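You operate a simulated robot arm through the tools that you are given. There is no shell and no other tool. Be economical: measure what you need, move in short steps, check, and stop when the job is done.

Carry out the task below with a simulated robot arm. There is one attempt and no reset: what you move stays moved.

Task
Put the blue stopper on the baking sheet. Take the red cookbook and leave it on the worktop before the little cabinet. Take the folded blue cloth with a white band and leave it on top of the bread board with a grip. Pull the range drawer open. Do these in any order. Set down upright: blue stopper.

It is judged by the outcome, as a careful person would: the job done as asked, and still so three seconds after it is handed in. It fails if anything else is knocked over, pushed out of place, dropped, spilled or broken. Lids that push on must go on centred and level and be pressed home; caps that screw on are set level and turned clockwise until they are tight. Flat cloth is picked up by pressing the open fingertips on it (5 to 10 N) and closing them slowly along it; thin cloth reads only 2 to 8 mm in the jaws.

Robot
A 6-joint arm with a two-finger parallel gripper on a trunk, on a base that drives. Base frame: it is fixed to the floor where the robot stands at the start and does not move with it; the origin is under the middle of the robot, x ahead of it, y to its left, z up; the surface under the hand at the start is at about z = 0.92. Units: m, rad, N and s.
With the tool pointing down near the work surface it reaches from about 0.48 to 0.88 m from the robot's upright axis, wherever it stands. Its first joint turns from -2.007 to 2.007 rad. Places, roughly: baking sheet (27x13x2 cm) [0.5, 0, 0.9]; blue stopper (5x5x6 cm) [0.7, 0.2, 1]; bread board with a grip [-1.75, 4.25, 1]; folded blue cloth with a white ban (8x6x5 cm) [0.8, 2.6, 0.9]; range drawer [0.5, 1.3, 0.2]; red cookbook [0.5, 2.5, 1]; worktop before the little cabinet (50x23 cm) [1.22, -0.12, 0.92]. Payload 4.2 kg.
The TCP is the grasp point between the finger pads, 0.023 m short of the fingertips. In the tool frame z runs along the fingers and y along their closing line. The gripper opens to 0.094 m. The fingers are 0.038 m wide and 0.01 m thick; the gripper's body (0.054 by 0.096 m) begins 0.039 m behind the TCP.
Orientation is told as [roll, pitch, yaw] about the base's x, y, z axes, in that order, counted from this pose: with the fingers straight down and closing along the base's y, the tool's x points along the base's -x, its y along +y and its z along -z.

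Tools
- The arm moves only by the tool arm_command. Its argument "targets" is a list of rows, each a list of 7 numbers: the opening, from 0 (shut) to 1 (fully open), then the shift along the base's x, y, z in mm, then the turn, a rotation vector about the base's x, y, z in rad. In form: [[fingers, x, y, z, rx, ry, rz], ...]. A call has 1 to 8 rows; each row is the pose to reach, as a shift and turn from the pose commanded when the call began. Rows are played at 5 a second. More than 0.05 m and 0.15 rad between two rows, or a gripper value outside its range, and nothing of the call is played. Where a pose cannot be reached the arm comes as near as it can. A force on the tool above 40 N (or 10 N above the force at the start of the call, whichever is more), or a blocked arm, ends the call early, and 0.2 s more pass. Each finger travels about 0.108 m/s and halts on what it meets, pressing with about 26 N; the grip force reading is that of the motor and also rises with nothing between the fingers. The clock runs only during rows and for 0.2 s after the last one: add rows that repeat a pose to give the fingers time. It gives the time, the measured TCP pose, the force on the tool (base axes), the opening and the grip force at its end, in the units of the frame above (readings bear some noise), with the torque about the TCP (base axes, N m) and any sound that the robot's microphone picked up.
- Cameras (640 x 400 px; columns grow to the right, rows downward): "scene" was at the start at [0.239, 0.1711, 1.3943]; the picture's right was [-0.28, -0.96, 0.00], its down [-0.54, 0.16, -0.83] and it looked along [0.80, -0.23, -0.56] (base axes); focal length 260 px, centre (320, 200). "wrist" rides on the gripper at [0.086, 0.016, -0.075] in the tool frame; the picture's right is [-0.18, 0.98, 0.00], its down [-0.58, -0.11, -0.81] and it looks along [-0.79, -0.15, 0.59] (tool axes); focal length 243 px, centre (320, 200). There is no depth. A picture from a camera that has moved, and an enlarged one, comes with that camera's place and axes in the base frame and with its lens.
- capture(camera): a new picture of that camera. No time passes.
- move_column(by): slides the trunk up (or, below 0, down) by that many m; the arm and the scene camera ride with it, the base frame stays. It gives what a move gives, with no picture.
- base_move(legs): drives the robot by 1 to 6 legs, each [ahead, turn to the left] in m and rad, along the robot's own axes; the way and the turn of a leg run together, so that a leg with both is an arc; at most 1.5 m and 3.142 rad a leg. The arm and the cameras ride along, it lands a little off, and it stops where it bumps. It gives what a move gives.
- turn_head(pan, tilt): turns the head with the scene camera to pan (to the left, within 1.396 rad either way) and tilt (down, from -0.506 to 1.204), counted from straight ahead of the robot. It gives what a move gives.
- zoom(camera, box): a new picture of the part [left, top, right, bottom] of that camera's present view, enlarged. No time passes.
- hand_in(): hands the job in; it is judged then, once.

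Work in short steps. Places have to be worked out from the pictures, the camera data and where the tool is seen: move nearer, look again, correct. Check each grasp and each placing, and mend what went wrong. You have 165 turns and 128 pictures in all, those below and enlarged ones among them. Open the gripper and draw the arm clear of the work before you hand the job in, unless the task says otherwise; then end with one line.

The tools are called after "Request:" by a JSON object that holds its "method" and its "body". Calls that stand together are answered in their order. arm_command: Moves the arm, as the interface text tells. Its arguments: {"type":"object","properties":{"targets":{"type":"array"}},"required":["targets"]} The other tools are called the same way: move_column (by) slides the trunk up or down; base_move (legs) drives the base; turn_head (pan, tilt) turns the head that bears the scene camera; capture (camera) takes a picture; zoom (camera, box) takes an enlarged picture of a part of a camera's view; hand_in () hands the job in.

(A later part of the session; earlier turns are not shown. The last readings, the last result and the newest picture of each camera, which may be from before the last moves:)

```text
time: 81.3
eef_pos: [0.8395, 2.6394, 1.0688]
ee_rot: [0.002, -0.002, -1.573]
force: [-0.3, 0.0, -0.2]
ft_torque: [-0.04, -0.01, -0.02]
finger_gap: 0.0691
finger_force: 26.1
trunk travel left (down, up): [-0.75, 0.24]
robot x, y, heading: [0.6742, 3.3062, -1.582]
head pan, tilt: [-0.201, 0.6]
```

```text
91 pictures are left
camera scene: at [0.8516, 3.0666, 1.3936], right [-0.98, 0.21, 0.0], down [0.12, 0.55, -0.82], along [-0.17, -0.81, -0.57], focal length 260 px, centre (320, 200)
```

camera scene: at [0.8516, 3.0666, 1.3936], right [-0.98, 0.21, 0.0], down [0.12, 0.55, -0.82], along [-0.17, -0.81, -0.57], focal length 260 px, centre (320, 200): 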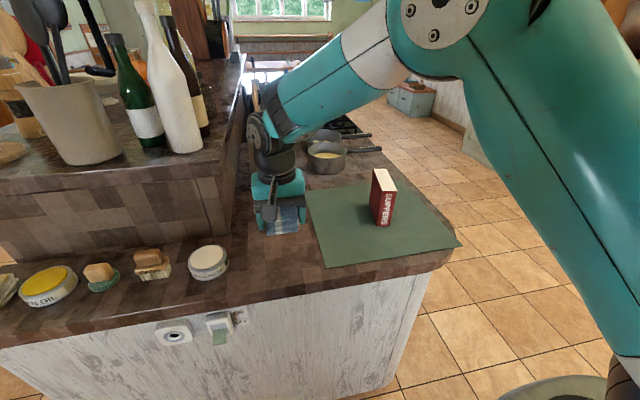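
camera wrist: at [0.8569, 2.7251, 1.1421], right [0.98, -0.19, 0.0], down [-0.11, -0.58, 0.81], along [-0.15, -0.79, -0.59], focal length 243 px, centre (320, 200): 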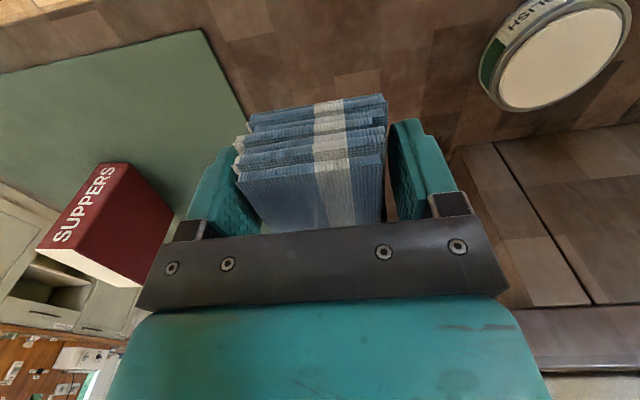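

The cloth is held securely. I'll draw the arm back and up, then turn toward −x and look for the bread board.

Request:
{"method": "arm_command", "body": {"targets": [[0.2, -20, 36, 30, 0, 0, 0], [0.2, -40, 72, 60, 0, 0, 0], [0.2, -60, 108, 90, 0, 0, 0], [0.2, -80, 144, 110, 0, 0, 0], [0.2, -100, 172, 130, 0, 0, 0], [0.2, -110, 190, 135, 0, 0, 0]]}}

Request:
{"method": "base_move", "body": {"legs": [[0, -1.56], [1.2, 0]]}}

Request:
{"method": "turn_head", "body": {"pan": -0.3, "tilt": 0.45}}

Request:
{"method": "capture", "body": {"camera": "scene"}}

```text
refused: row 1 steps farther than a row can; nothing moved
```

```text
time: 91.2
eef_pos: [-1.1953, 3.111, 1.0693]
ee_rot: [0.002, -0.004, -3.123]
force: [0.0, 0.2, 0.1]
ft_torque: [0.03, 0.0, -0.01]
finger_gap: 0.0693
finger_force: 26.1
trunk travel left (down, up): [-0.75, 0.24]
robot x, y, heading: [-0.5318, 3.29, -3.126]
head pan, tilt: [-0.201, 0.6]
```

```text
time: 91.9
eef_pos: [-1.1953, 3.1112, 1.0684]
ee_rot: [0.001, -0.003, -3.127]
force: [0.4, 0.1, 0.1]
ft_torque: [0.01, 0.02, 0.02]
finger_gap: 0.0691
finger_force: 25.8
trunk travel left (down, up): [-0.75, 0.24]
robot x, y, heading: [-0.5299, 3.2912, -3.133]
head pan, tilt: [-0.3, 0.45]
```

```text
90 pictures are left
camera scene: at [-0.768, 3.1213, 1.4071], right [0.28, 0.96, 0.0], down [0.42, -0.12, -0.9], along [-0.86, 0.25, -0.44], focal length 260 px, centre (320, 200)
```

scene: 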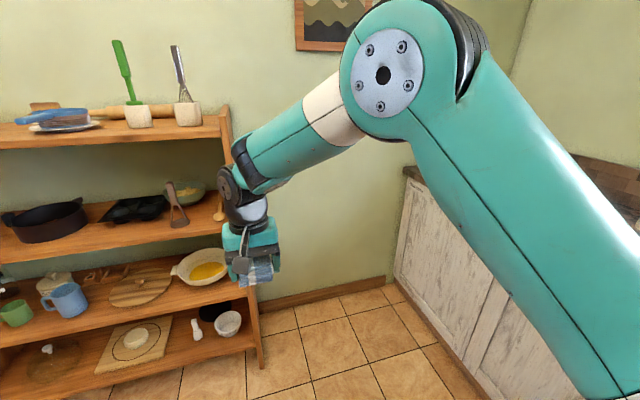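

The arm refused that first row (step too long), so the base turned with the arm still extended. No contact was felt. I'll retract now in smaller steps and look toward the board corner.

Request:
{"method": "arm_command", "body": {"targets": [[0.2, 30, 5, 30, 0, 0, 0], [0.2, 60, 10, 60, 0, 0, 0], [0.2, 90, 15, 90, 0, 0, 0], [0.2, 120, 20, 120, 0, 0, 0], [0.2, 150, 25, 140, 0, 0, 0], [0.2, 180, 30, 150, 0, 0, 0]]}}

Request:
{"method": "turn_head", "body": {"pan": -0.95, "tilt": 0.45}}

Request:
{"method": "capture", "body": {"camera": "scene"}}

```text
time: 93.3
eef_pos: [-1.0151, 3.14, 1.2157]
ee_rot: [0.001, -0.001, -3.124]
force: [0.4, -0.4, -0.3]
ft_torque: [0.01, -0.01, 0.01]
finger_gap: 0.0693
finger_force: 25.7
trunk travel left (down, up): [-0.75, 0.24]
robot x, y, heading: [-0.5314, 3.2896, -3.135]
head pan, tilt: [-0.3, 0.45]
```

```text
time: 94.3
eef_pos: [-1.0155, 3.1405, 1.2178]
ee_rot: [0.002, -0.004, -3.123]
force: [0.4, 0.7, -0.2]
ft_torque: [0.0, 0.01, 0.0]
finger_gap: 0.0692
finger_force: 25.8
trunk travel left (down, up): [-0.75, 0.24]
robot x, y, heading: [-0.5312, 3.2915, -3.128]
head pan, tilt: [-0.949, 0.45]
```

```text
89 pictures are left
camera scene: at [-0.7343, 3.1693, 1.4072], right [0.81, 0.59, 0.0], down [0.26, -0.35, -0.9], along [-0.53, 0.72, -0.44], focal length 260 px, centre (320, 200)
```

scene: 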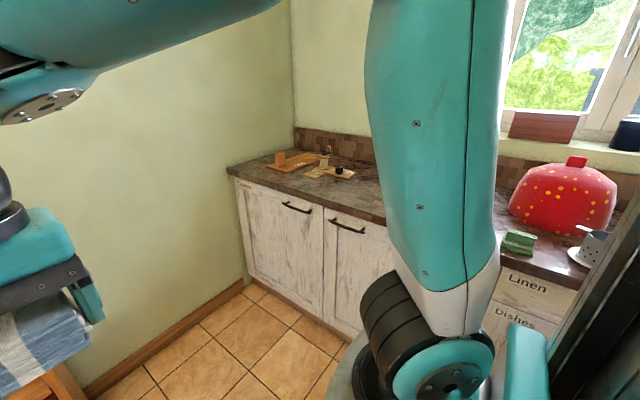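

I can see boards in the corner, so I'll zoom in.

Request:
{"method": "zoom", "body": {"camera": "scene", "box": [230, 130, 380, 220]}}

```text
4.27 times, centred on (305, 175) of scene
camera zoom: at [-0.7343, 3.1693, 1.4072], right [0.81, 0.59, 0.0], down [0.26, -0.35, -0.9], along [-0.53, 0.72, -0.44], focal length 1107 px, centre (384, 307)
```

zoom: 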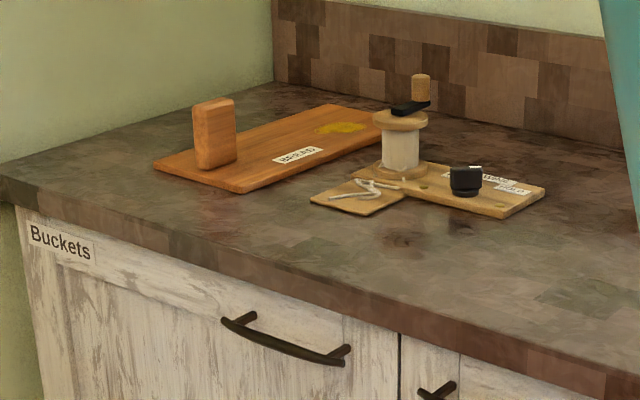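

The board, labelled BREAD, has its grip near (−1.745, 4.17) and a yellow patch near y≈4.41. The free middle is about (−1.735, 4.29), and the counter edge is at y≈4.0. I'll drive to about (−1.36, 3.45) and turn to face +y.

Request:
{"method": "base_move", "body": {"legs": [[0, -0.204], [0.845, 0]]}}

Request:
{"method": "turn_head", "body": {"pan": 1.0, "tilt": 0.8}}

Request:
{"method": "capture", "body": {"camera": "scene"}}

```text
time: 99.6
eef_pos: [-1.8658, 3.3997, 1.2181]
ee_rot: [0.001, -0.002, 2.956]
force: [0.4, -0.7, -0.8]
ft_torque: [0.03, 0.0, -0.01]
finger_gap: 0.0691
finger_force: 26.0
trunk travel left (down, up): [-0.75, 0.24]
robot x, y, heading: [-1.3603, 3.4508, 2.95]
head pan, tilt: [-0.949, 0.45]
```

```text
time: 101.5
eef_pos: [-1.8659, 3.3996, 1.2188]
ee_rot: [0.003, -0.004, 2.956]
force: [-1.0, -0.1, 0.0]
ft_torque: [0.01, -0.03, 0.01]
finger_gap: 0.0691
finger_force: 25.8
trunk travel left (down, up): [-0.75, 0.24]
robot x, y, heading: [-1.3642, 3.4466, 2.955]
head pan, tilt: [1.0, 0.799]
```

```text
87 pictures are left
camera scene: at [-1.6015, 3.2305, 1.3767], right [-0.72, 0.69, 0.0], down [0.49, 0.52, -0.7], along [-0.48, -0.51, -0.72], focal length 260 px, centre (320, 200)
```

scene: 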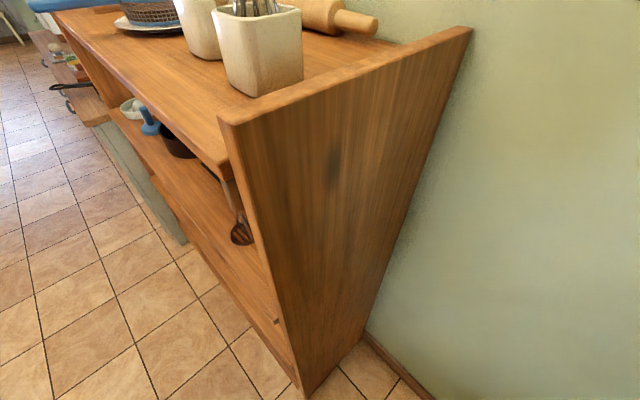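

The shelf's corner is at (−1.67, 3.06), about 0.5 m from the robot's centre, so the turn should just clear. I'll turn right to face +y and take a look.

Request:
{"method": "base_move", "body": {"legs": [[0, -1.38]]}}

Request:
{"method": "turn_head", "body": {"pan": 0.3, "tilt": 0.6}}

Request:
{"method": "capture", "body": {"camera": "scene"}}

```text
time: 105.3
eef_pos: [-1.505, 3.9355, 1.2186]
ee_rot: [0.003, -0.005, 1.576]
force: [-0.2, -0.1, 0.0]
ft_torque: [0.01, -0.02, 0.02]
finger_gap: 0.0694
finger_force: 26.4
trunk travel left (down, up): [-0.75, 0.24]
robot x, y, heading: [-1.3613, 3.4513, 1.568]
head pan, tilt: [1.0, 0.799]
```

```text
time: 106.3
eef_pos: [-1.5064, 3.9365, 1.2182]
ee_rot: [0.002, -0.003, 1.578]
force: [-0.4, -0.2, -0.2]
ft_torque: [-0.01, 0.01, 0.02]
finger_gap: 0.0692
finger_force: 26.0
trunk travel left (down, up): [-0.75, 0.24]
robot x, y, heading: [-1.3614, 3.4525, 1.567]
head pan, tilt: [0.3, 0.6]
```

```text
86 pictures are left
camera scene: at [-1.5811, 3.6881, 1.3936], right [0.95, 0.3, 0.0], down [0.17, -0.54, -0.82], along [-0.25, 0.79, -0.57], focal length 260 px, centre (320, 200)
```

scene: 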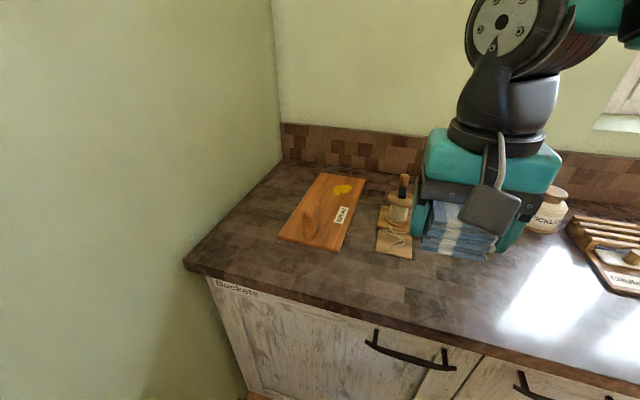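

Now I'll zoom to fix the board's position.

Request:
{"method": "zoom", "body": {"camera": "scene", "box": [260, 150, 440, 270]}}

```text
3.33 times, centred on (350, 210) of scene
camera zoom: at [-1.5811, 3.6881, 1.3936], right [0.95, 0.3, 0.0], down [0.17, -0.54, -0.82], along [-0.25, 0.79, -0.57], focal length 865 px, centre (220, 167)
```

zoom: 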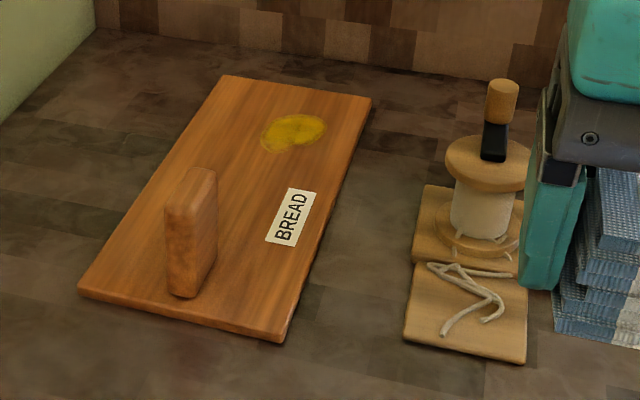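

The board spans x −1.825 to −1.665, y 4.13 to 4.497, with the grip at y 4.15–4.20 reaching up to z≈1.03. I'll aim for (−1.752, 4.29) with the tool turned −0.4 rad so the wrist camera misses the grip. First I'll drive 0.11 m closer.

Request:
{"method": "base_move", "body": {"legs": [[0.11, 0]]}}

```text
time: 107.5
eef_pos: [-1.5066, 4.0463, 1.2185]
ee_rot: [0.002, -0.003, 1.576]
force: [-0.5, 0.6, -0.1]
ft_torque: [0.0, -0.02, -0.01]
finger_gap: 0.0694
finger_force: 25.8
trunk travel left (down, up): [-0.75, 0.24]
robot x, y, heading: [-1.3589, 3.5588, 1.575]
head pan, tilt: [0.3, 0.6]
```

Now I'll move above the free spot, turning the tool along the way.

Request:
{"method": "arm_command", "body": {"targets": [[0.2, -31, 30, -5, 0, 0, -0.05], [0.2, -61, 61, -10, 0, 0, -0.1], [0.2, -92, 91, -15, 0, 0, -0.15], [0.2, -123, 122, -20, 0, 0, -0.2], [0.2, -153, 152, -28, 0, 0, -0.25], [0.2, -184, 183, -36, 0, 0, -0.3], [0.2, -215, 213, -44, 0, 0, -0.35], [0.2, -245, 244, -55, 0, 0, -0.4]]}}

Request:
{"method": "capture", "body": {"camera": "scene"}}

Request:
{"method": "capture", "body": {"camera": "wrist"}}

```text
time: 109.3
eef_pos: [-1.7047, 4.2469, 1.1662]
ee_rot: [-0.002, -0.001, 1.218]
force: [-0.5, -1.0, 0.7]
ft_torque: [0.04, 0.0, 0.0]
finger_gap: 0.0693
finger_force: 26.2
out of reach, approached as far as the arm can: row 7, 8
trunk travel left (down, up): [-0.75, 0.24]
robot x, y, heading: [-1.3635, 3.5596, 1.573]
head pan, tilt: [0.3, 0.6]
```

```text
84 pictures are left
camera scene: at [-1.5806, 3.7987, 1.3937], right [0.96, 0.3, 0.0], down [0.17, -0.54, -0.83], along [-0.24, 0.79, -0.56], focal length 260 px, centre (320, 200)
```

scene: 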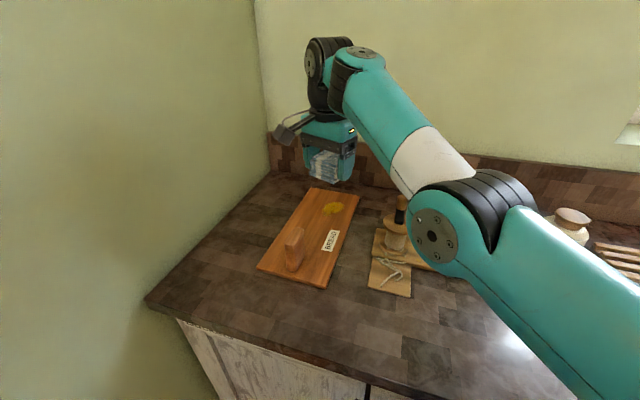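

```text
83 pictures are left
camera wrist: at [-1.7497, 4.1695, 1.2391], right [-0.86, 0.51, 0.0], down [0.3, 0.51, 0.81], along [0.41, 0.69, -0.59], focal length 243 px, centre (320, 200)
```

wrist: 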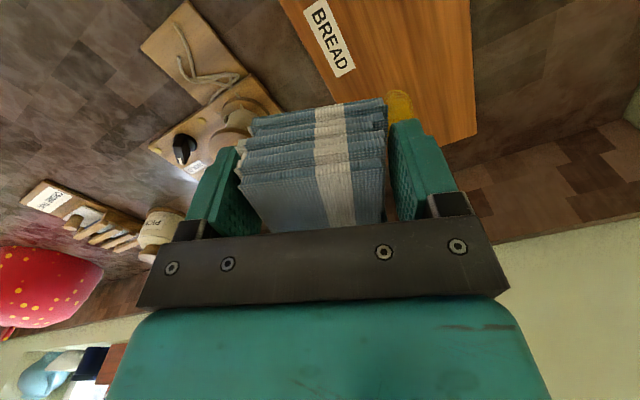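

The arm fell short at this height, but the reach should grow nearer the surface. I'll lower it and see if it arrives at the commanded spot.

Request:
{"method": "arm_command", "body": {"targets": [[0.2, 0, 0, -30, 0, 0, 0], [0.2, 0, 0, -60, 0, 0, 0], [0.2, 0, 0, -80, 0, 0, 0], [0.2, 0, 0, -80, 0, 0, 0]]}}

```text
time: 110.3
eef_pos: [-1.7192, 4.2594, 1.0889]
ee_rot: [0.002, 0.001, 1.177]
force: [0.3, 1.2, -2.1]
ft_torque: [-0.03, 0.01, 0.01]
finger_gap: 0.0691
finger_force: 26.1
out of reach, approached as far as the arm can: row 1, 2, 3, 4
trunk travel left (down, up): [-0.75, 0.24]
robot x, y, heading: [-1.3624, 3.5614, 1.571]
head pan, tilt: [0.3, 0.6]
```

Reach does improve as the hand goes lower relative to the trunk. I'll raise the trunk 0.18 m and bring the arm down by the same amount.

Request:
{"method": "move_column", "body": {"by": 0.18}}

Request:
{"method": "arm_command", "body": {"targets": [[0.2, 0, 0, -45, 0, 0, 0], [0.2, 0, 0, -90, 0, 0, 0], [0.2, 0, 0, -130, 0, 0, 0], [0.2, 0, 0, -170, 0, 0, 0], [0.2, 0, 0, -180, 0, 0, 0], [0.2, 0, 0, -180, 0, 0, 0]]}}

```text
time: 112.3
eef_pos: [-1.719, 4.2604, 1.2699]
ee_rot: [0.001, 0.002, 1.178]
force: [-0.3, 0.0, -0.7]
ft_torque: [-0.01, -0.04, 0.04]
finger_gap: 0.0692
finger_force: 26.3
trunk travel left (down, up): [-0.93, 0.06]
robot x, y, heading: [-1.3648, 3.5656, 1.567]
head pan, tilt: [0.3, 0.6]
```

```text
time: 113.8
eef_pos: [-1.7187, 4.2604, 1.0891]
ee_rot: [0.002, 0.0, 1.174]
force: [-0.3, 0.0, -0.3]
ft_torque: [0.01, 0.0, -0.02]
finger_gap: 0.0695
finger_force: 26.3
trunk travel left (down, up): [-0.93, 0.06]
robot x, y, heading: [-1.3656, 3.5634, 1.571]
head pan, tilt: [0.3, 0.6]
```

Now I'll move outward the remaining 33/30 mm.

Request:
{"method": "arm_command", "body": {"targets": [[0.2, -17, 15, 0, 0, 0, 0], [0.2, -33, 30, 0, 0, 0, 0], [0.2, -33, 30, 0, 0, 0, 0]]}}

Request:
{"method": "capture", "body": {"camera": "scene"}}

Request:
{"method": "capture", "body": {"camera": "wrist"}}

```text
time: 114.5
eef_pos: [-1.7254, 4.2637, 1.0919]
ee_rot: [0.002, 0.0, 1.178]
force: [-0.3, 0.4, -0.8]
ft_torque: [0.05, 0.0, -0.02]
finger_gap: 0.0692
finger_force: 26.2
out of reach, approached as far as the arm can: row 1, 2, 3
trunk travel left (down, up): [-0.93, 0.06]
robot x, y, heading: [-1.3607, 3.5599, 1.568]
head pan, tilt: [0.3, 0.6]
```

```text
82 pictures are left
camera scene: at [-1.581, 3.7993, 1.5736], right [0.96, 0.3, 0.0], down [0.17, -0.54, -0.83], along [-0.24, 0.79, -0.56], focal length 260 px, centre (320, 200)
```

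scene: 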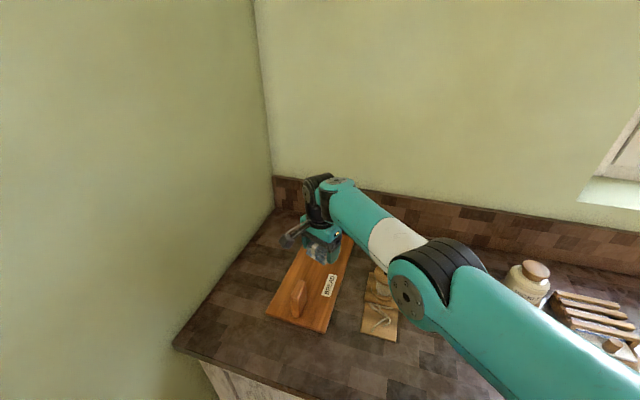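

```text
81 pictures are left
camera wrist: at [-1.7732, 4.1889, 1.1649], right [-0.84, 0.55, 0.0], down [0.33, 0.49, 0.81], along [0.44, 0.68, -0.59], focal length 243 px, centre (320, 200)
```

wrist: 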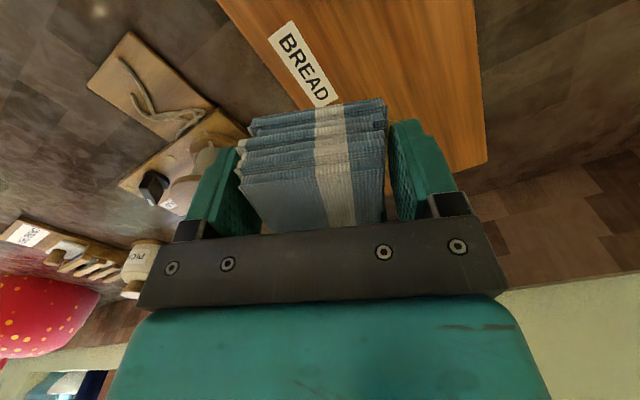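

I'm at full stretch, at (−1.725, 4.264). I'll creep the base 3 cm ahead, since there's still room to the counter, so the wrist camera clears the grip.

Request:
{"method": "base_move", "body": {"legs": [[0.035, 0]]}}

```text
time: 115.4
eef_pos: [-1.7246, 4.2985, 1.0901]
ee_rot: [0.003, -0.001, 1.177]
force: [0.1, 0.2, -0.9]
ft_torque: [0.01, 0.07, 0.0]
finger_gap: 0.0695
finger_force: 25.9
trunk travel left (down, up): [-0.93, 0.06]
robot x, y, heading: [-1.3598, 3.5979, 1.568]
head pan, tilt: [0.3, 0.6]
```

No bump, and the tool is now at (−1.725, 4.298). I'll adjust to about (−1.738, 4.29) while lowering toward the board.

Request:
{"method": "arm_command", "body": {"targets": [[0.2, -5, -6, -25, 0, 0, 0], [0.2, -10, -9, -50, 0, 0, 0], [0.2, -14, -10, -75, 0, 0, 0], [0.2, -14, -10, -100, 0, 0, 0], [0.2, -14, -10, -105, 0, 0, 0]]}}

Request:
{"method": "zoom", "body": {"camera": "scene", "box": [240, 170, 420, 350]}}

Request:
{"method": "capture", "body": {"camera": "wrist"}}

```text
time: 116.6
eef_pos: [-1.725, 4.2742, 0.9924]
ee_rot: [0.001, 0.002, 1.178]
force: [-0.6, -0.4, 0.1]
ft_torque: [-0.03, 0.01, 0.01]
finger_gap: 0.0695
finger_force: 26.1
out of reach, approached as far as the arm can: row 1, 2, 3, 4, 5
trunk travel left (down, up): [-0.93, 0.06]
robot x, y, heading: [-1.36, 3.5975, 1.572]
head pan, tilt: [0.3, 0.6]
```

```text
2.22 times, centred on (330, 260) of scene
camera zoom: at [-1.581, 3.8342, 1.5737], right [0.96, 0.3, 0.0], down [0.17, -0.54, -0.83], along [-0.24, 0.79, -0.56], focal length 577 px, centre (298, 67)
```

zoom: 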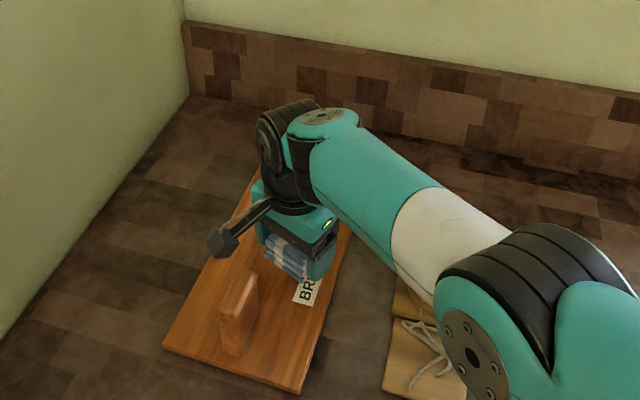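

```text
79 pictures are left
camera wrist: at [-1.7718, 4.1996, 1.065], right [-0.84, 0.55, 0.0], down [0.33, 0.49, 0.81], along [0.44, 0.68, -0.59], focal length 243 px, centre (320, 200)
```

wrist: 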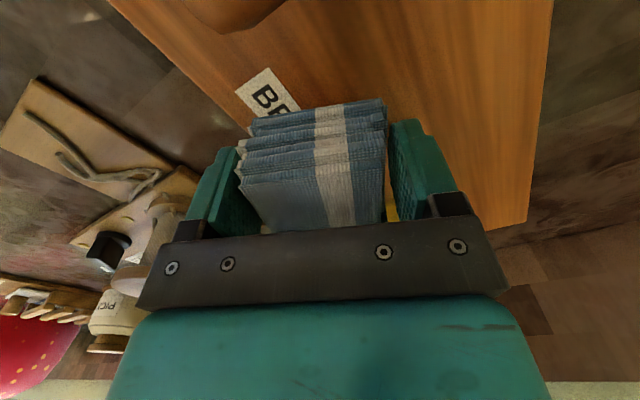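

The wrist camera might graze the grip as placed, so I'll raise the arm, turn it a further −0.25 rad and lower the trunk to regain reach.

Request:
{"method": "arm_command", "body": {"targets": [[0.2, 0, 10, 40, 0, 0, -0.1], [0.2, 0, 15, 80, 0, 0, -0.2], [0.2, 0, 20, 120, 0, 0, -0.25], [0.2, 0, 20, 130, 0, 0, -0.25]]}}

Request:
{"method": "move_column", "body": {"by": -0.12}}

Request:
{"method": "arm_command", "body": {"targets": [[0.2, -8, 8, 0, 0, 0, 0], [0.2, -16, 12, 0, 0, 0, 0], [0.2, -16, 12, 0, 0, 0, 0]]}}

Request:
{"method": "capture", "body": {"camera": "wrist"}}

```text
time: 117.6
eef_pos: [-1.7228, 4.2935, 1.122]
ee_rot: [0.002, 0.0, 0.926]
force: [-0.3, 1.0, -0.5]
ft_torque: [-0.02, 0.03, 0.0]
finger_gap: 0.0693
finger_force: 26.2
trunk travel left (down, up): [-0.93, 0.06]
robot x, y, heading: [-1.3621, 3.5961, 1.574]
head pan, tilt: [0.3, 0.6]
```

```text
time: 119.1
eef_pos: [-1.7234, 4.2937, 1.0026]
ee_rot: [0.002, 0.001, 0.928]
force: [0.3, 0.7, 0.2]
ft_torque: [-0.03, -0.02, -0.04]
finger_gap: 0.0694
finger_force: 26.5
trunk travel left (down, up): [-0.81, 0.18]
robot x, y, heading: [-1.3592, 3.5968, 1.57]
head pan, tilt: [0.3, 0.6]
```

```text
time: 119.9
eef_pos: [-1.7306, 4.296, 1.0028]
ee_rot: [0.001, -0.001, 0.925]
force: [0.2, 0.0, -0.6]
ft_torque: [0.02, 0.01, 0.04]
finger_gap: 0.0693
finger_force: 26.3
out of reach, approached as far as the arm can: row 1, 2, 3
trunk travel left (down, up): [-0.81, 0.18]
robot x, y, heading: [-1.36, 3.5964, 1.571]
head pan, tilt: [0.3, 0.6]
```

```text
78 pictures are left
camera wrist: at [-1.7955, 4.2356, 1.0766], right [-0.68, 0.74, 0.0], down [0.44, 0.4, 0.81], along [0.59, 0.55, -0.59], focal length 243 px, centre (320, 200)
```

wrist: 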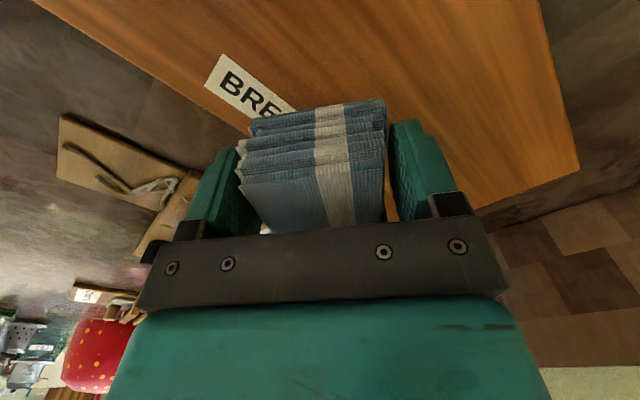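

The camera is now clear of the grip and the cloth would land wholly on the board. I'm lowering gently to contact.

Request:
{"method": "arm_command", "body": {"targets": [[0.2, 8, -4, -15, 0, 0, 0], [0.2, 8, -4, -26, 0, 0, 0], [0.2, 8, -4, -30, 0, 0, 0], [0.2, 8, -4, -32, 0, 0, 0], [0.2, 8, -4, -34, 0, 0, 0], [0.2, 8, -4, -34, 0, 0, 0]]}}

```text
time: 121.3
eef_pos: [-1.7228, 4.292, 0.9678]
ee_rot: [0.002, 0.0, 0.926]
force: [-0.9, 0.2, 0.1]
ft_torque: [-0.01, 0.02, 0.0]
finger_gap: 0.0693
finger_force: 26.2
trunk travel left (down, up): [-0.81, 0.18]
robot x, y, heading: [-1.3585, 3.5968, 1.569]
head pan, tilt: [0.3, 0.6]
```

Still free. I'll go down in small steps and watch the force.

Request:
{"method": "arm_command", "body": {"targets": [[0.2, 0, 0, -2, 0, 0, 0], [0.2, 0, 0, -4, 0, 0, 0], [0.2, 0, 0, -6, 0, 0, 0], [0.2, 0, 0, -6, 0, 0, 0]]}}

Request:
{"method": "zoom", "body": {"camera": "scene", "box": [240, 150, 420, 330]}}

```text
time: 122.3
eef_pos: [-1.7218, 4.2909, 0.963]
ee_rot: [0.003, 0.0, 0.926]
force: [1.1, 0.9, -0.4]
ft_torque: [0.0, -0.01, 0.01]
finger_gap: 0.0692
finger_force: 26.0
trunk travel left (down, up): [-0.81, 0.18]
robot x, y, heading: [-1.3596, 3.5967, 1.568]
head pan, tilt: [0.3, 0.6]
```

```text
2.22 times, centred on (330, 240) of scene
camera zoom: at [-1.581, 3.8343, 1.4536], right [0.96, 0.3, 0.0], down [0.17, -0.54, -0.83], along [-0.24, 0.79, -0.56], focal length 577 px, centre (298, 111)
```

zoom: 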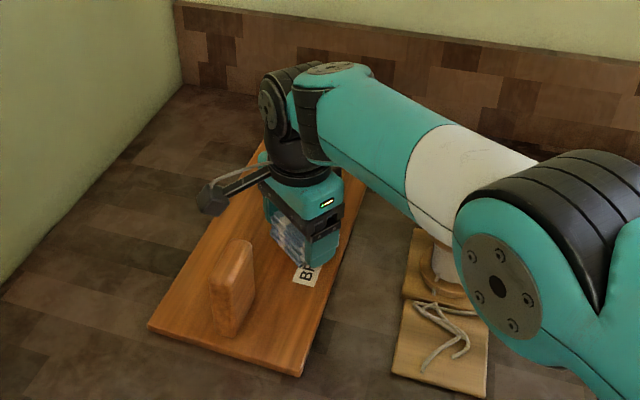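

Request:
{"method": "arm_command", "body": {"targets": [[0.2, 0, 0, -1.5, 0, 0, 0], [0.2, 0, 0, -3, 0, 0, 0], [0.2, 0, 0, -4.5, 0, 0, 0], [0.2, 0, 0, -6, 0, 0, 0], [0.2, 0, 0, -6, 0, 0, 0]]}}

```text
time: 123.5
eef_pos: [-1.7222, 4.2907, 0.9603]
ee_rot: [0.008, -0.002, 0.926]
force: [1.9, -2.0, 25.4]
ft_torque: [-0.39, -0.61, -0.01]
finger_gap: 0.0693
finger_force: 26.5
trunk travel left (down, up): [-0.81, 0.18]
robot x, y, heading: [-1.3648, 3.5972, 1.572]
head pan, tilt: [0.3, 0.6]
```

That's contact at 25 N. I'll ease up 3 mm, then open and lift straight away.

Request:
{"method": "arm_command", "body": {"targets": [[0.2, 0, 0, 2, 0, 0, 0], [0.2, 0, 0, 3, 0, 0, 0], [0.2, 0, 0, 3, 0, 0, 0]]}}

Request:
{"method": "arm_command", "body": {"targets": [[0.85, 0, 0, 0, 0, 0, 0], [1, 0, 0, 0, 0, 0, 0], [1, 0, 0, 0, 0, 0, 0], [1, 0, 0, 20, 0, 0, 0], [1, 0, 0, 60, 0, 0, 0], [1, 0, 0, 100, 0, 0, 0]]}}

Request:
{"method": "capture", "body": {"camera": "wrist"}}

Request:
{"method": "capture", "body": {"camera": "scene"}}

```text
time: 124.3
eef_pos: [-1.7228, 4.2906, 0.9616]
ee_rot: [0.005, -0.002, 0.926]
force: [-5.3, 4.0, 15.1]
ft_torque: [0.12, 0.06, 0.06]
finger_gap: 0.0691
finger_force: 26.2
trunk travel left (down, up): [-0.81, 0.18]
robot x, y, heading: [-1.3613, 3.5945, 1.569]
head pan, tilt: [0.3, 0.6]
```

```text
time: 125.7
eef_pos: [-1.7206, 4.2905, 1.0576]
ee_rot: [0.001, 0.0, 0.928]
force: [-0.3, -0.2, -0.9]
ft_torque: [-0.01, -0.03, -0.05]
finger_gap: 0.0941
finger_force: 0.1
trunk travel left (down, up): [-0.81, 0.18]
robot x, y, heading: [-1.3628, 3.5998, 1.575]
head pan, tilt: [0.3, 0.6]
```

```text
76 pictures are left
camera wrist: at [-1.7861, 4.2307, 1.1325], right [-0.68, 0.74, 0.0], down [0.44, 0.4, 0.81], along [0.59, 0.54, -0.59], focal length 243 px, centre (320, 200)
```

wrist: 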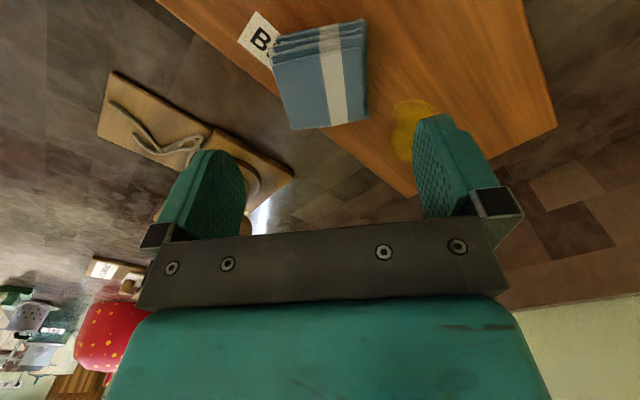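

```text
75 pictures are left
camera scene: at [-1.5811, 3.8346, 1.4534], right [0.96, 0.3, 0.0], down [0.17, -0.54, -0.82], along [-0.24, 0.79, -0.57], focal length 260 px, centre (320, 200)
```

scene: 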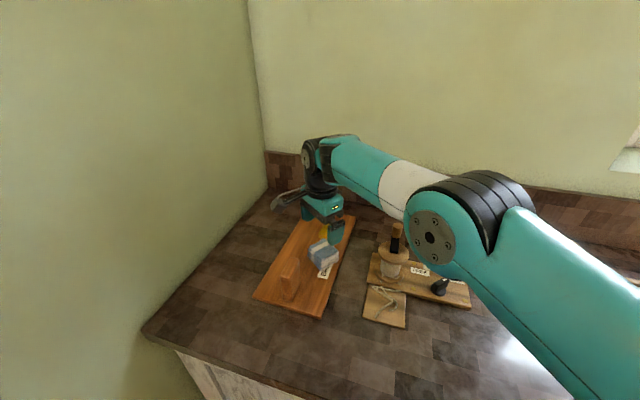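

The cloth is on the board. I'll check its margin at the board's edge.

Request:
{"method": "zoom", "body": {"camera": "scene", "box": [240, 200, 400, 330]}}

```text
3.08 times, centred on (320, 265) of scene
camera zoom: at [-1.5811, 3.8346, 1.4534], right [0.96, 0.3, 0.0], down [0.17, -0.54, -0.82], along [-0.24, 0.79, -0.57], focal length 799 px, centre (320, 0)
```

zoom: 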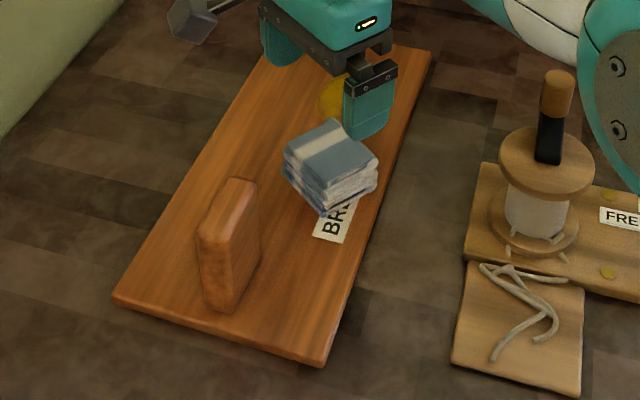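

The cloth rests fully on the board. I'll raise and retract the arm, then back off.

Request:
{"method": "arm_command", "body": {"targets": [[0.8, 10, -10, 40, 0, 0, 0.08], [0.8, 30, -30, 75, 0, 0, 0.2], [0.8, 60, -60, 95, 0, 0, 0.3], [0.8, 90, -90, 110, 0, 0, 0.4], [0.8, 120, -120, 125, 0, 0, 0.5], [0.8, 150, -150, 135, 0, 0, 0.6], [0.8, 180, -180, 140, 0, 0, 0.65], [0.8, 210, -210, 140, 0, 0, 0.65]]}}

Request:
{"method": "capture", "body": {"camera": "scene"}}

```text
time: 127.5
eef_pos: [-1.5107, 4.0807, 1.2002]
ee_rot: [0.0, -0.003, 1.577]
force: [-0.2, 0.1, -0.2]
ft_torque: [-0.03, -0.03, -0.02]
finger_gap: 0.0752
finger_force: 0.1
trunk travel left (down, up): [-0.81, 0.18]
robot x, y, heading: [-1.3587, 3.5994, 1.568]
head pan, tilt: [0.3, 0.6]
```

```text
73 pictures are left
camera scene: at [-1.5813, 3.8347, 1.4535], right [0.96, 0.3, 0.0], down [0.17, -0.54, -0.82], along [-0.24, 0.79, -0.57], focal length 260 px, centre (320, 200)
```

scene: 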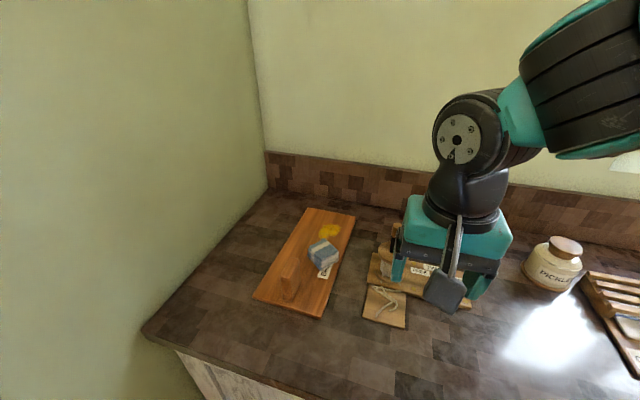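

All is clear. I'll back off, turn toward the aisle and drive back to the peninsula's end.

Request:
{"method": "base_move", "body": {"legs": [[-0.15, 0], [0, -1.63], [1.5, 0], [0.52, 0]]}}

Request:
{"method": "capture", "body": {"camera": "scene"}}

```text
time: 142.5
eef_pos: [1.14, 3.4582, 1.2004]
ee_rot: [0.002, 0.001, -0.049]
force: [-0.8, 0.6, 0.0]
ft_torque: [-0.02, -0.01, -0.01]
finger_gap: 0.0751
finger_force: 0.1
trunk travel left (down, up): [-0.81, 0.18]
robot x, y, heading: [0.6496, 3.3363, -0.048]
head pan, tilt: [0.3, 0.6]
```

```text
72 pictures are left
camera scene: at [0.8991, 3.5432, 1.4536], right [0.24, -0.97, 0.0], down [-0.55, -0.14, -0.83], along [0.8, 0.2, -0.56], focal length 260 px, centre (320, 200)
```

scene: 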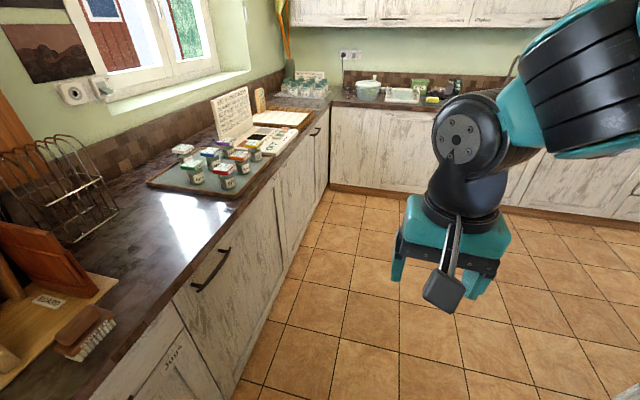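

I'll lower the trunk back to its nominal height, face the peninsula and look at the book.

Request:
{"method": "move_column", "body": {"by": -0.06}}

Request:
{"method": "base_move", "body": {"legs": [[0, -1.525]]}}

Request:
{"method": "turn_head", "body": {"pan": -0.35, "tilt": 0.6}}

Request:
{"method": "capture", "body": {"camera": "scene"}}

```text
time: 143.5
eef_pos: [1.1402, 3.4571, 1.1397]
ee_rot: [0.002, 0.0, -0.048]
force: [-0.2, 0.9, 0.5]
ft_torque: [0.02, 0.02, 0.02]
finger_gap: 0.0753
finger_force: 0.1
trunk travel left (down, up): [-0.75, 0.24]
robot x, y, heading: [0.6491, 3.3337, -0.056]
head pan, tilt: [0.3, 0.6]
```

```text
time: 147.6
eef_pos: [0.7996, 2.8527, 1.1402]
ee_rot: [0.002, -0.001, -1.563]
force: [0.0, -0.7, -0.4]
ft_torque: [0.0, 0.01, -0.02]
finger_gap: 0.0752
finger_force: 0.1
trunk travel left (down, up): [-0.75, 0.24]
robot x, y, heading: [0.6493, 3.3358, -1.562]
head pan, tilt: [0.3, 0.6]
```

```text
time: 148.6
eef_pos: [0.8002, 2.8513, 1.1408]
ee_rot: [0.001, 0.0, -1.561]
force: [0.6, 0.6, -0.8]
ft_torque: [-0.02, 0.01, 0.0]
finger_gap: 0.0752
finger_force: 0.0
trunk travel left (down, up): [-0.75, 0.24]
robot x, y, heading: [0.6506, 3.3328, -1.572]
head pan, tilt: [-0.351, 0.6]
```

```text
71 pictures are left
camera scene: at [0.8163, 3.1007, 1.3936], right [-0.94, 0.34, 0.0], down [0.19, 0.53, -0.83], along [-0.28, -0.78, -0.56], focal length 260 px, centre (320, 200)
```

scene: 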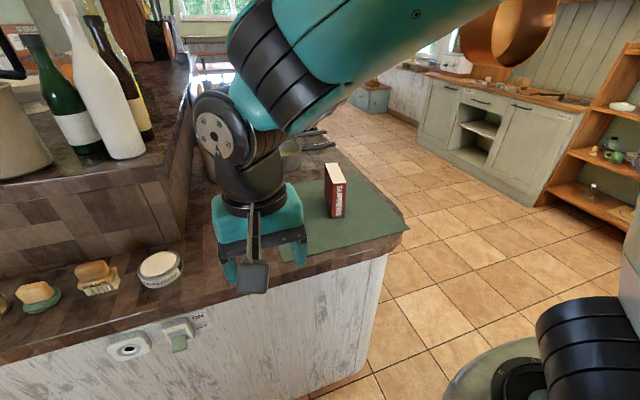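

I'll zoom on the book for its exact position and thickness.

Request:
{"method": "zoom", "body": {"camera": "scene", "box": [260, 140, 420, 250]}}

```text
3.64 times, centred on (340, 195) of scene
camera zoom: at [0.8163, 3.1007, 1.3936], right [-0.94, 0.34, 0.0], down [0.19, 0.53, -0.83], along [-0.28, -0.78, -0.56], focal length 944 px, centre (247, 218)
```

zoom: 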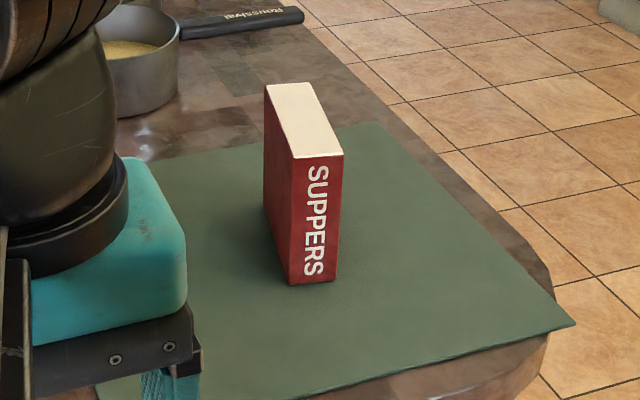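

The book is about 39 mm thick, its centre at (0.55, 2.505), its top at z 1.042, yawed about −0.15. I'll drive 0.1 m closer and bring the arm partway.

Request:
{"method": "base_move", "body": {"legs": [[0.1, 0]]}}

Request:
{"method": "arm_command", "body": {"targets": [[1, -35, 0, 4, 0, 0, -0.03], [1, -70, 0, 8, 0, 0, -0.06], [1, -105, -5, 12, 0, 0, -0.09], [1, -140, -15, 16, 0, 0, -0.12], [1, -175, -35, 20, 0, 0, -0.15], [1, -205, -65, 20, 0, 0, -0.15]]}}

Request:
{"method": "capture", "body": {"camera": "scene"}}

Request:
{"method": "capture", "body": {"camera": "wrist"}}

```text
time: 149.7
eef_pos: [0.8008, 2.7508, 1.1403]
ee_rot: [0.0, -0.001, -1.563]
force: [0.6, 0.5, 0.9]
ft_torque: [0.0, 0.0, -0.02]
finger_gap: 0.0754
finger_force: 0.0
trunk travel left (down, up): [-0.75, 0.24]
robot x, y, heading: [0.6489, 3.2349, -1.565]
head pan, tilt: [-0.351, 0.6]
```

```text
time: 151.1
eef_pos: [0.5962, 2.6858, 1.159]
ee_rot: [0.001, 0.001, -1.71]
force: [0.6, 0.7, 0.8]
ft_torque: [0.01, 0.01, 0.02]
finger_gap: 0.094
finger_force: 0.2
trunk travel left (down, up): [-0.75, 0.24]
robot x, y, heading: [0.6493, 3.2319, -1.564]
head pan, tilt: [-0.351, 0.6]
```

```text
69 pictures are left
camera scene: at [0.817, 2.9999, 1.3937], right [-0.94, 0.34, 0.0], down [0.19, 0.53, -0.83], along [-0.28, -0.78, -0.56], focal length 260 px, centre (320, 200)
```

scene: 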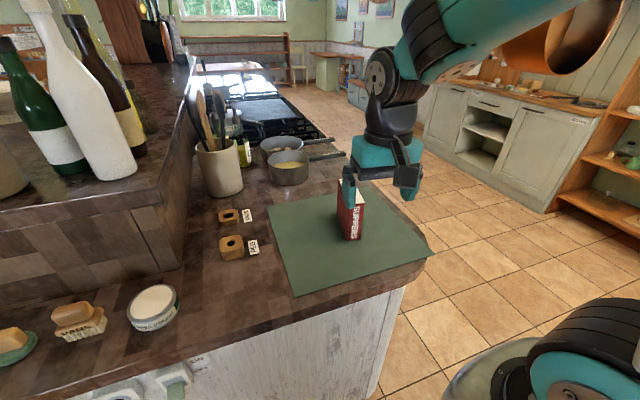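

```text
68 pictures are left
camera wrist: at [0.6236, 2.7684, 1.2334], right [0.95, -0.32, 0.0], down [-0.19, -0.56, 0.81], along [-0.26, -0.76, -0.59], focal length 243 px, centre (320, 200)
```

wrist: 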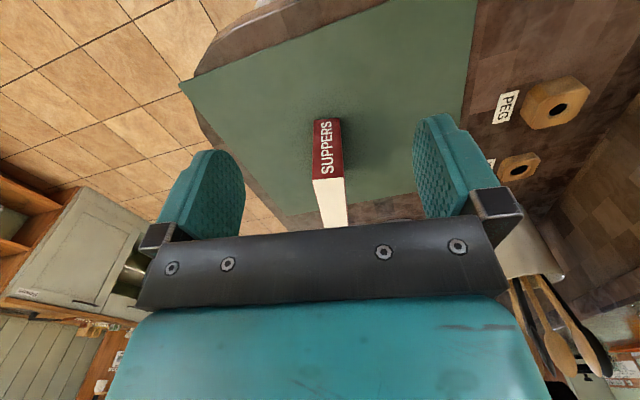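

The pan is still about 0.25 m clear of the arm. I'll move over the book at the same height.

Request:
{"method": "arm_command", "body": {"targets": [[1, -10, -36, 0, 0, 0, 0], [1, -20, -72, 0, 0, 0, 0], [1, -30, -108, 0, 0, 0, 0], [1, -38, -145, 0, 0, 0, 0], [1, -46, -181, 0, 0, 0, 0], [1, -46, -181, -30, 0, 0, 0]]}}

Request:
{"method": "capture", "body": {"camera": "wrist"}}

Request:
{"method": "capture", "body": {"camera": "scene"}}

```text
time: 152.5
eef_pos: [0.55, 2.5039, 1.1293]
ee_rot: [0.001, -0.001, -1.712]
force: [0.6, 1.7, 0.1]
ft_torque: [0.0, -0.01, 0.02]
finger_gap: 0.0938
finger_force: 0.1
trunk travel left (down, up): [-0.75, 0.24]
robot x, y, heading: [0.6475, 3.2351, -1.564]
head pan, tilt: [-0.351, 0.6]
```

```text
67 pictures are left
camera wrist: at [0.5778, 2.5869, 1.2026], right [0.95, -0.32, 0.0], down [-0.19, -0.56, 0.81], along [-0.26, -0.76, -0.59], focal length 243 px, centre (320, 200)
```

wrist: 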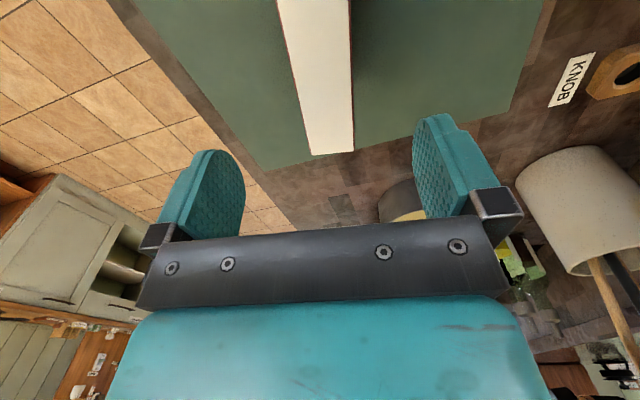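

```text
66 pictures are left
camera scene: at [0.8167, 2.9997, 1.3937], right [-0.94, 0.34, 0.0], down [0.19, 0.53, -0.83], along [-0.28, -0.78, -0.56], focal length 260 px, centre (320, 200)
```

scene: 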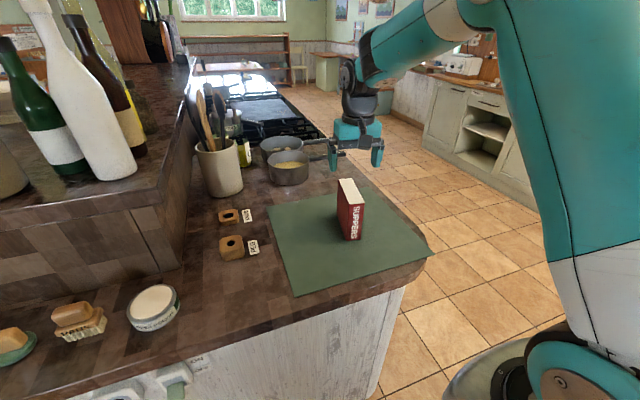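

The book is centred below the jaws. I'll descend around it to z≈1.012 and close.

Request:
{"method": "arm_command", "body": {"targets": [[1, 1, 0, -40, 0, 0, -0.03], [1, 1, 0, -80, 0, 0, -0.03], [1, 1, 0, -105, 0, 0, -0.03], [1, 1, 0, -117, 0, 0, -0.03], [1, 1, 0, -117, 0, 0, -0.03]]}}

Request:
{"method": "zoom", "body": {"camera": "scene", "box": [290, 130, 430, 250]}}

```text
time: 153.7
eef_pos: [0.5525, 2.5052, 1.0126]
ee_rot: [0.003, -0.003, -1.741]
force: [-0.9, -0.1, 0.5]
ft_torque: [-0.01, -0.01, 0.03]
finger_gap: 0.0941
finger_force: 0.1
trunk travel left (down, up): [-0.75, 0.24]
robot x, y, heading: [0.6509, 3.2346, -1.566]
head pan, tilt: [-0.351, 0.6]
```

```text
3.33 times, centred on (360, 190) of scene
camera zoom: at [0.8167, 2.9995, 1.3936], right [-0.94, 0.34, 0.0], down [0.19, 0.53, -0.83], along [-0.28, -0.78, -0.56], focal length 865 px, centre (187, 233)
```

zoom: 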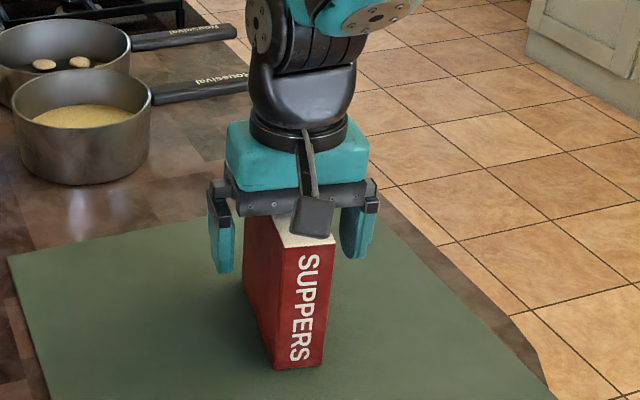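

The jaws straddle the book with no contact, so I'm closing.

Request:
{"method": "arm_command", "body": {"targets": [[0.8, 0, 0, 0, 0, 0, 0], [0.6, 0, 0, 0, 0, 0, 0], [0.45, 0, 0, 0, 0, 0, 0], [0.3, 0, 0, 0, 0, 0, 0], [0.15, 0, 0, 0, 0, 0, 0], [0.15, 0, 0, 0, 0, 0, 0]]}}

Request:
{"method": "arm_command", "body": {"targets": [[0.1, 0, 0, 10, 0, 0, 0], [0.1, 0, 0, 30, 0, 0, 0], [0.1, 0, 0, 60, 0, 0, 0], [0.1, 0, 0, 80, 0, 0, 0], [0.1, 0, 0, 80, 0, 0, 0]]}}

Request:
{"method": "zoom", "body": {"camera": "scene", "box": [270, 70, 450, 270]}}

```text
time: 155.1
eef_pos: [0.5511, 2.5052, 1.0121]
ee_rot: [0.002, -0.001, -1.741]
force: [1.3, 1.1, 1.1]
ft_torque: [-0.09, 0.01, 0.05]
finger_gap: 0.04
finger_force: 26.0
trunk travel left (down, up): [-0.75, 0.24]
robot x, y, heading: [0.6488, 3.2353, -1.564]
head pan, tilt: [-0.351, 0.6]
```

```text
time: 156.3
eef_pos: [0.5518, 2.5037, 1.0932]
ee_rot: [0.003, 0.0, -1.742]
force: [-1.0, -0.3, -3.0]
ft_torque: [0.01, 0.0, 0.02]
finger_gap: 0.04
finger_force: 26.3
trunk travel left (down, up): [-0.75, 0.24]
robot x, y, heading: [0.6485, 3.2326, -1.571]
head pan, tilt: [-0.351, 0.6]
```

```text
2.00 times, centred on (360, 170) of scene
camera zoom: at [0.8167, 2.9993, 1.3936], right [-0.94, 0.34, 0.0], down [0.19, 0.53, -0.82], along [-0.28, -0.78, -0.57], focal length 519 px, centre (240, 260)
```

zoom: 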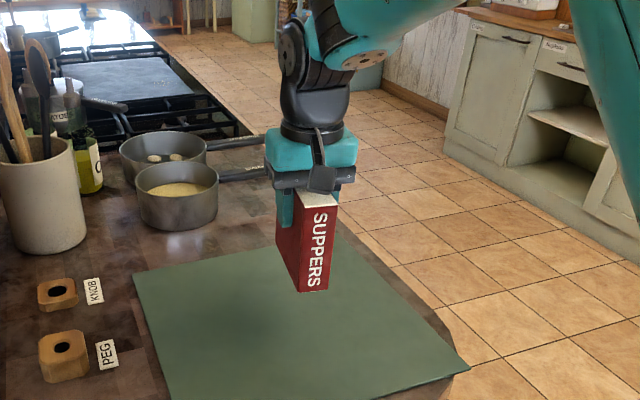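

The book is held and lifted about 3 N. I'll retract along the way I came.

Request:
{"method": "arm_command", "body": {"targets": [[0.1, 8, 30, 20, 0, 0, 0.02], [0.1, 18, 65, 35, 0, 0, 0.04], [0.1, 28, 100, 50, 0, 0, 0.06], [0.1, 40, 135, 65, 0, 0, 0.09], [0.1, 55, 170, 80, 0, 0, 0.12], [0.1, 75, 205, 90, 0, 0, 0.15], [0.1, 105, 235, 95, 0, 0, 0.17], [0.1, 140, 250, 95, 0, 0, 0.17]]}}

Request:
{"method": "capture", "body": {"camera": "scene"}}

```text
time: 158.1
eef_pos: [0.6915, 2.7537, 1.1883]
ee_rot: [0.002, 0.0, -1.572]
force: [-1.1, -0.7, -2.1]
ft_torque: [0.02, 0.0, 0.02]
finger_gap: 0.0397
finger_force: 25.3
trunk travel left (down, up): [-0.75, 0.24]
robot x, y, heading: [0.6512, 3.2312, -1.568]
head pan, tilt: [-0.351, 0.6]
```

```text
63 pictures are left
camera scene: at [0.8164, 2.9992, 1.3936], right [-0.94, 0.34, 0.0], down [0.19, 0.53, -0.82], along [-0.28, -0.78, -0.57], focal length 260 px, centre (320, 200)
```

scene: 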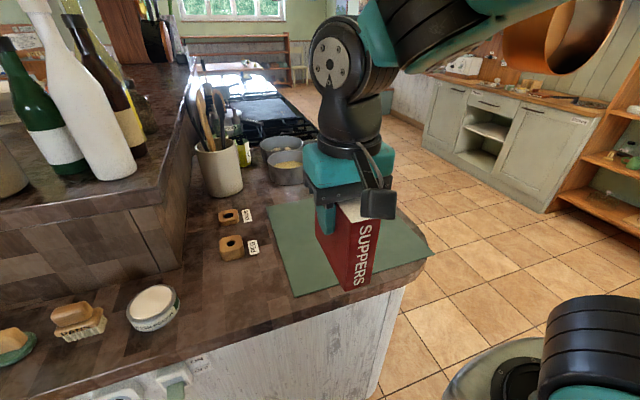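

Now for the long route: back through the aisle, down the corridor at x≈−0.55, and around the peninsula's near end. I'll drive the first part.

Request:
{"method": "base_move", "body": {"legs": [[-0.1, 0], [0, -1.57], [1.2, 0], [0, 1.571]]}}

Request:
{"method": "turn_head", "body": {"pan": 0.2, "tilt": 0.4}}

Request:
{"method": "capture", "body": {"camera": "scene"}}

```text
time: 172.6
eef_pos: [-0.5204, 2.8624, 1.1882]
ee_rot: [0.003, 0.0, -1.592]
force: [0.2, 0.2, -2.2]
ft_torque: [0.03, 0.02, 0.01]
finger_gap: 0.0398
finger_force: 26.5
trunk travel left (down, up): [-0.75, 0.24]
robot x, y, heading: [-0.5518, 3.3484, -1.585]
head pan, tilt: [-0.351, 0.6]
```

```text
time: 173.6
eef_pos: [-0.5203, 2.8617, 1.1893]
ee_rot: [0.002, 0.0, -1.592]
force: [-0.1, 0.3, -2.6]
ft_torque: [-0.01, -0.01, -0.01]
finger_gap: 0.0401
finger_force: 26.4
trunk travel left (down, up): [-0.75, 0.24]
robot x, y, heading: [-0.5561, 3.3462, -1.591]
head pan, tilt: [0.201, 0.4]
```

```text
62 pictures are left
camera scene: at [-0.3422, 3.0983, 1.4118], right [-0.98, -0.18, 0.0], down [-0.07, 0.38, -0.92], along [0.17, -0.91, -0.39], focal length 260 px, centre (320, 200)
```

scene: 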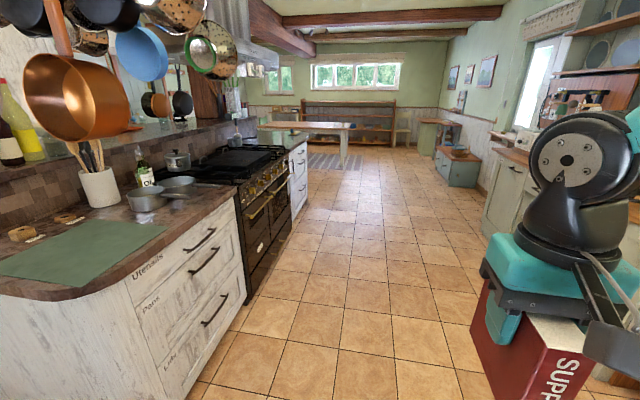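

The corridor is open. I'll drive partway and look at the range drawer on the left.

Request:
{"method": "base_move", "body": {"legs": [[0, 0.02], [1.1, 0]]}}

Request:
{"method": "turn_head", "body": {"pan": 0.7, "tilt": 0.7}}

Request:
{"method": "capture", "body": {"camera": "scene"}}

```text
time: 179.6
eef_pos: [-0.5091, 1.7712, 1.1883]
ee_rot: [0.002, 0.0, -1.574]
force: [-0.2, -0.1, -3.1]
ft_torque: [0.02, -0.02, 0.02]
finger_gap: 0.04
finger_force: 26.1
trunk travel left (down, up): [-0.75, 0.24]
robot x, y, heading: [-0.5512, 2.2515, -1.571]
head pan, tilt: [0.201, 0.4]
```

```text
time: 180.5
eef_pos: [-0.5092, 1.7714, 1.1877]
ee_rot: [0.001, 0.0, -1.574]
force: [0.3, -0.4, -2.6]
ft_torque: [-0.01, 0.05, 0.01]
finger_gap: 0.0399
finger_force: 26.2
trunk travel left (down, up): [-0.75, 0.24]
robot x, y, heading: [-0.5522, 2.2545, -1.567]
head pan, tilt: [0.7, 0.7]
```

```text
61 pictures are left
camera scene: at [-0.2988, 2.0356, 1.385], right [-0.76, -0.64, 0.0], down [-0.41, 0.49, -0.77], along [0.49, -0.59, -0.64], focal length 260 px, centre (320, 200)
```

scene: 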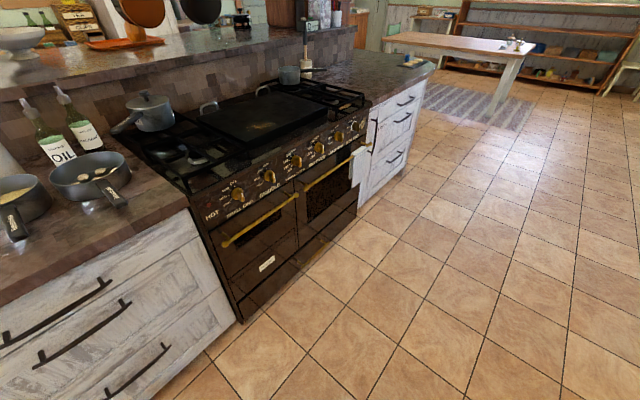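

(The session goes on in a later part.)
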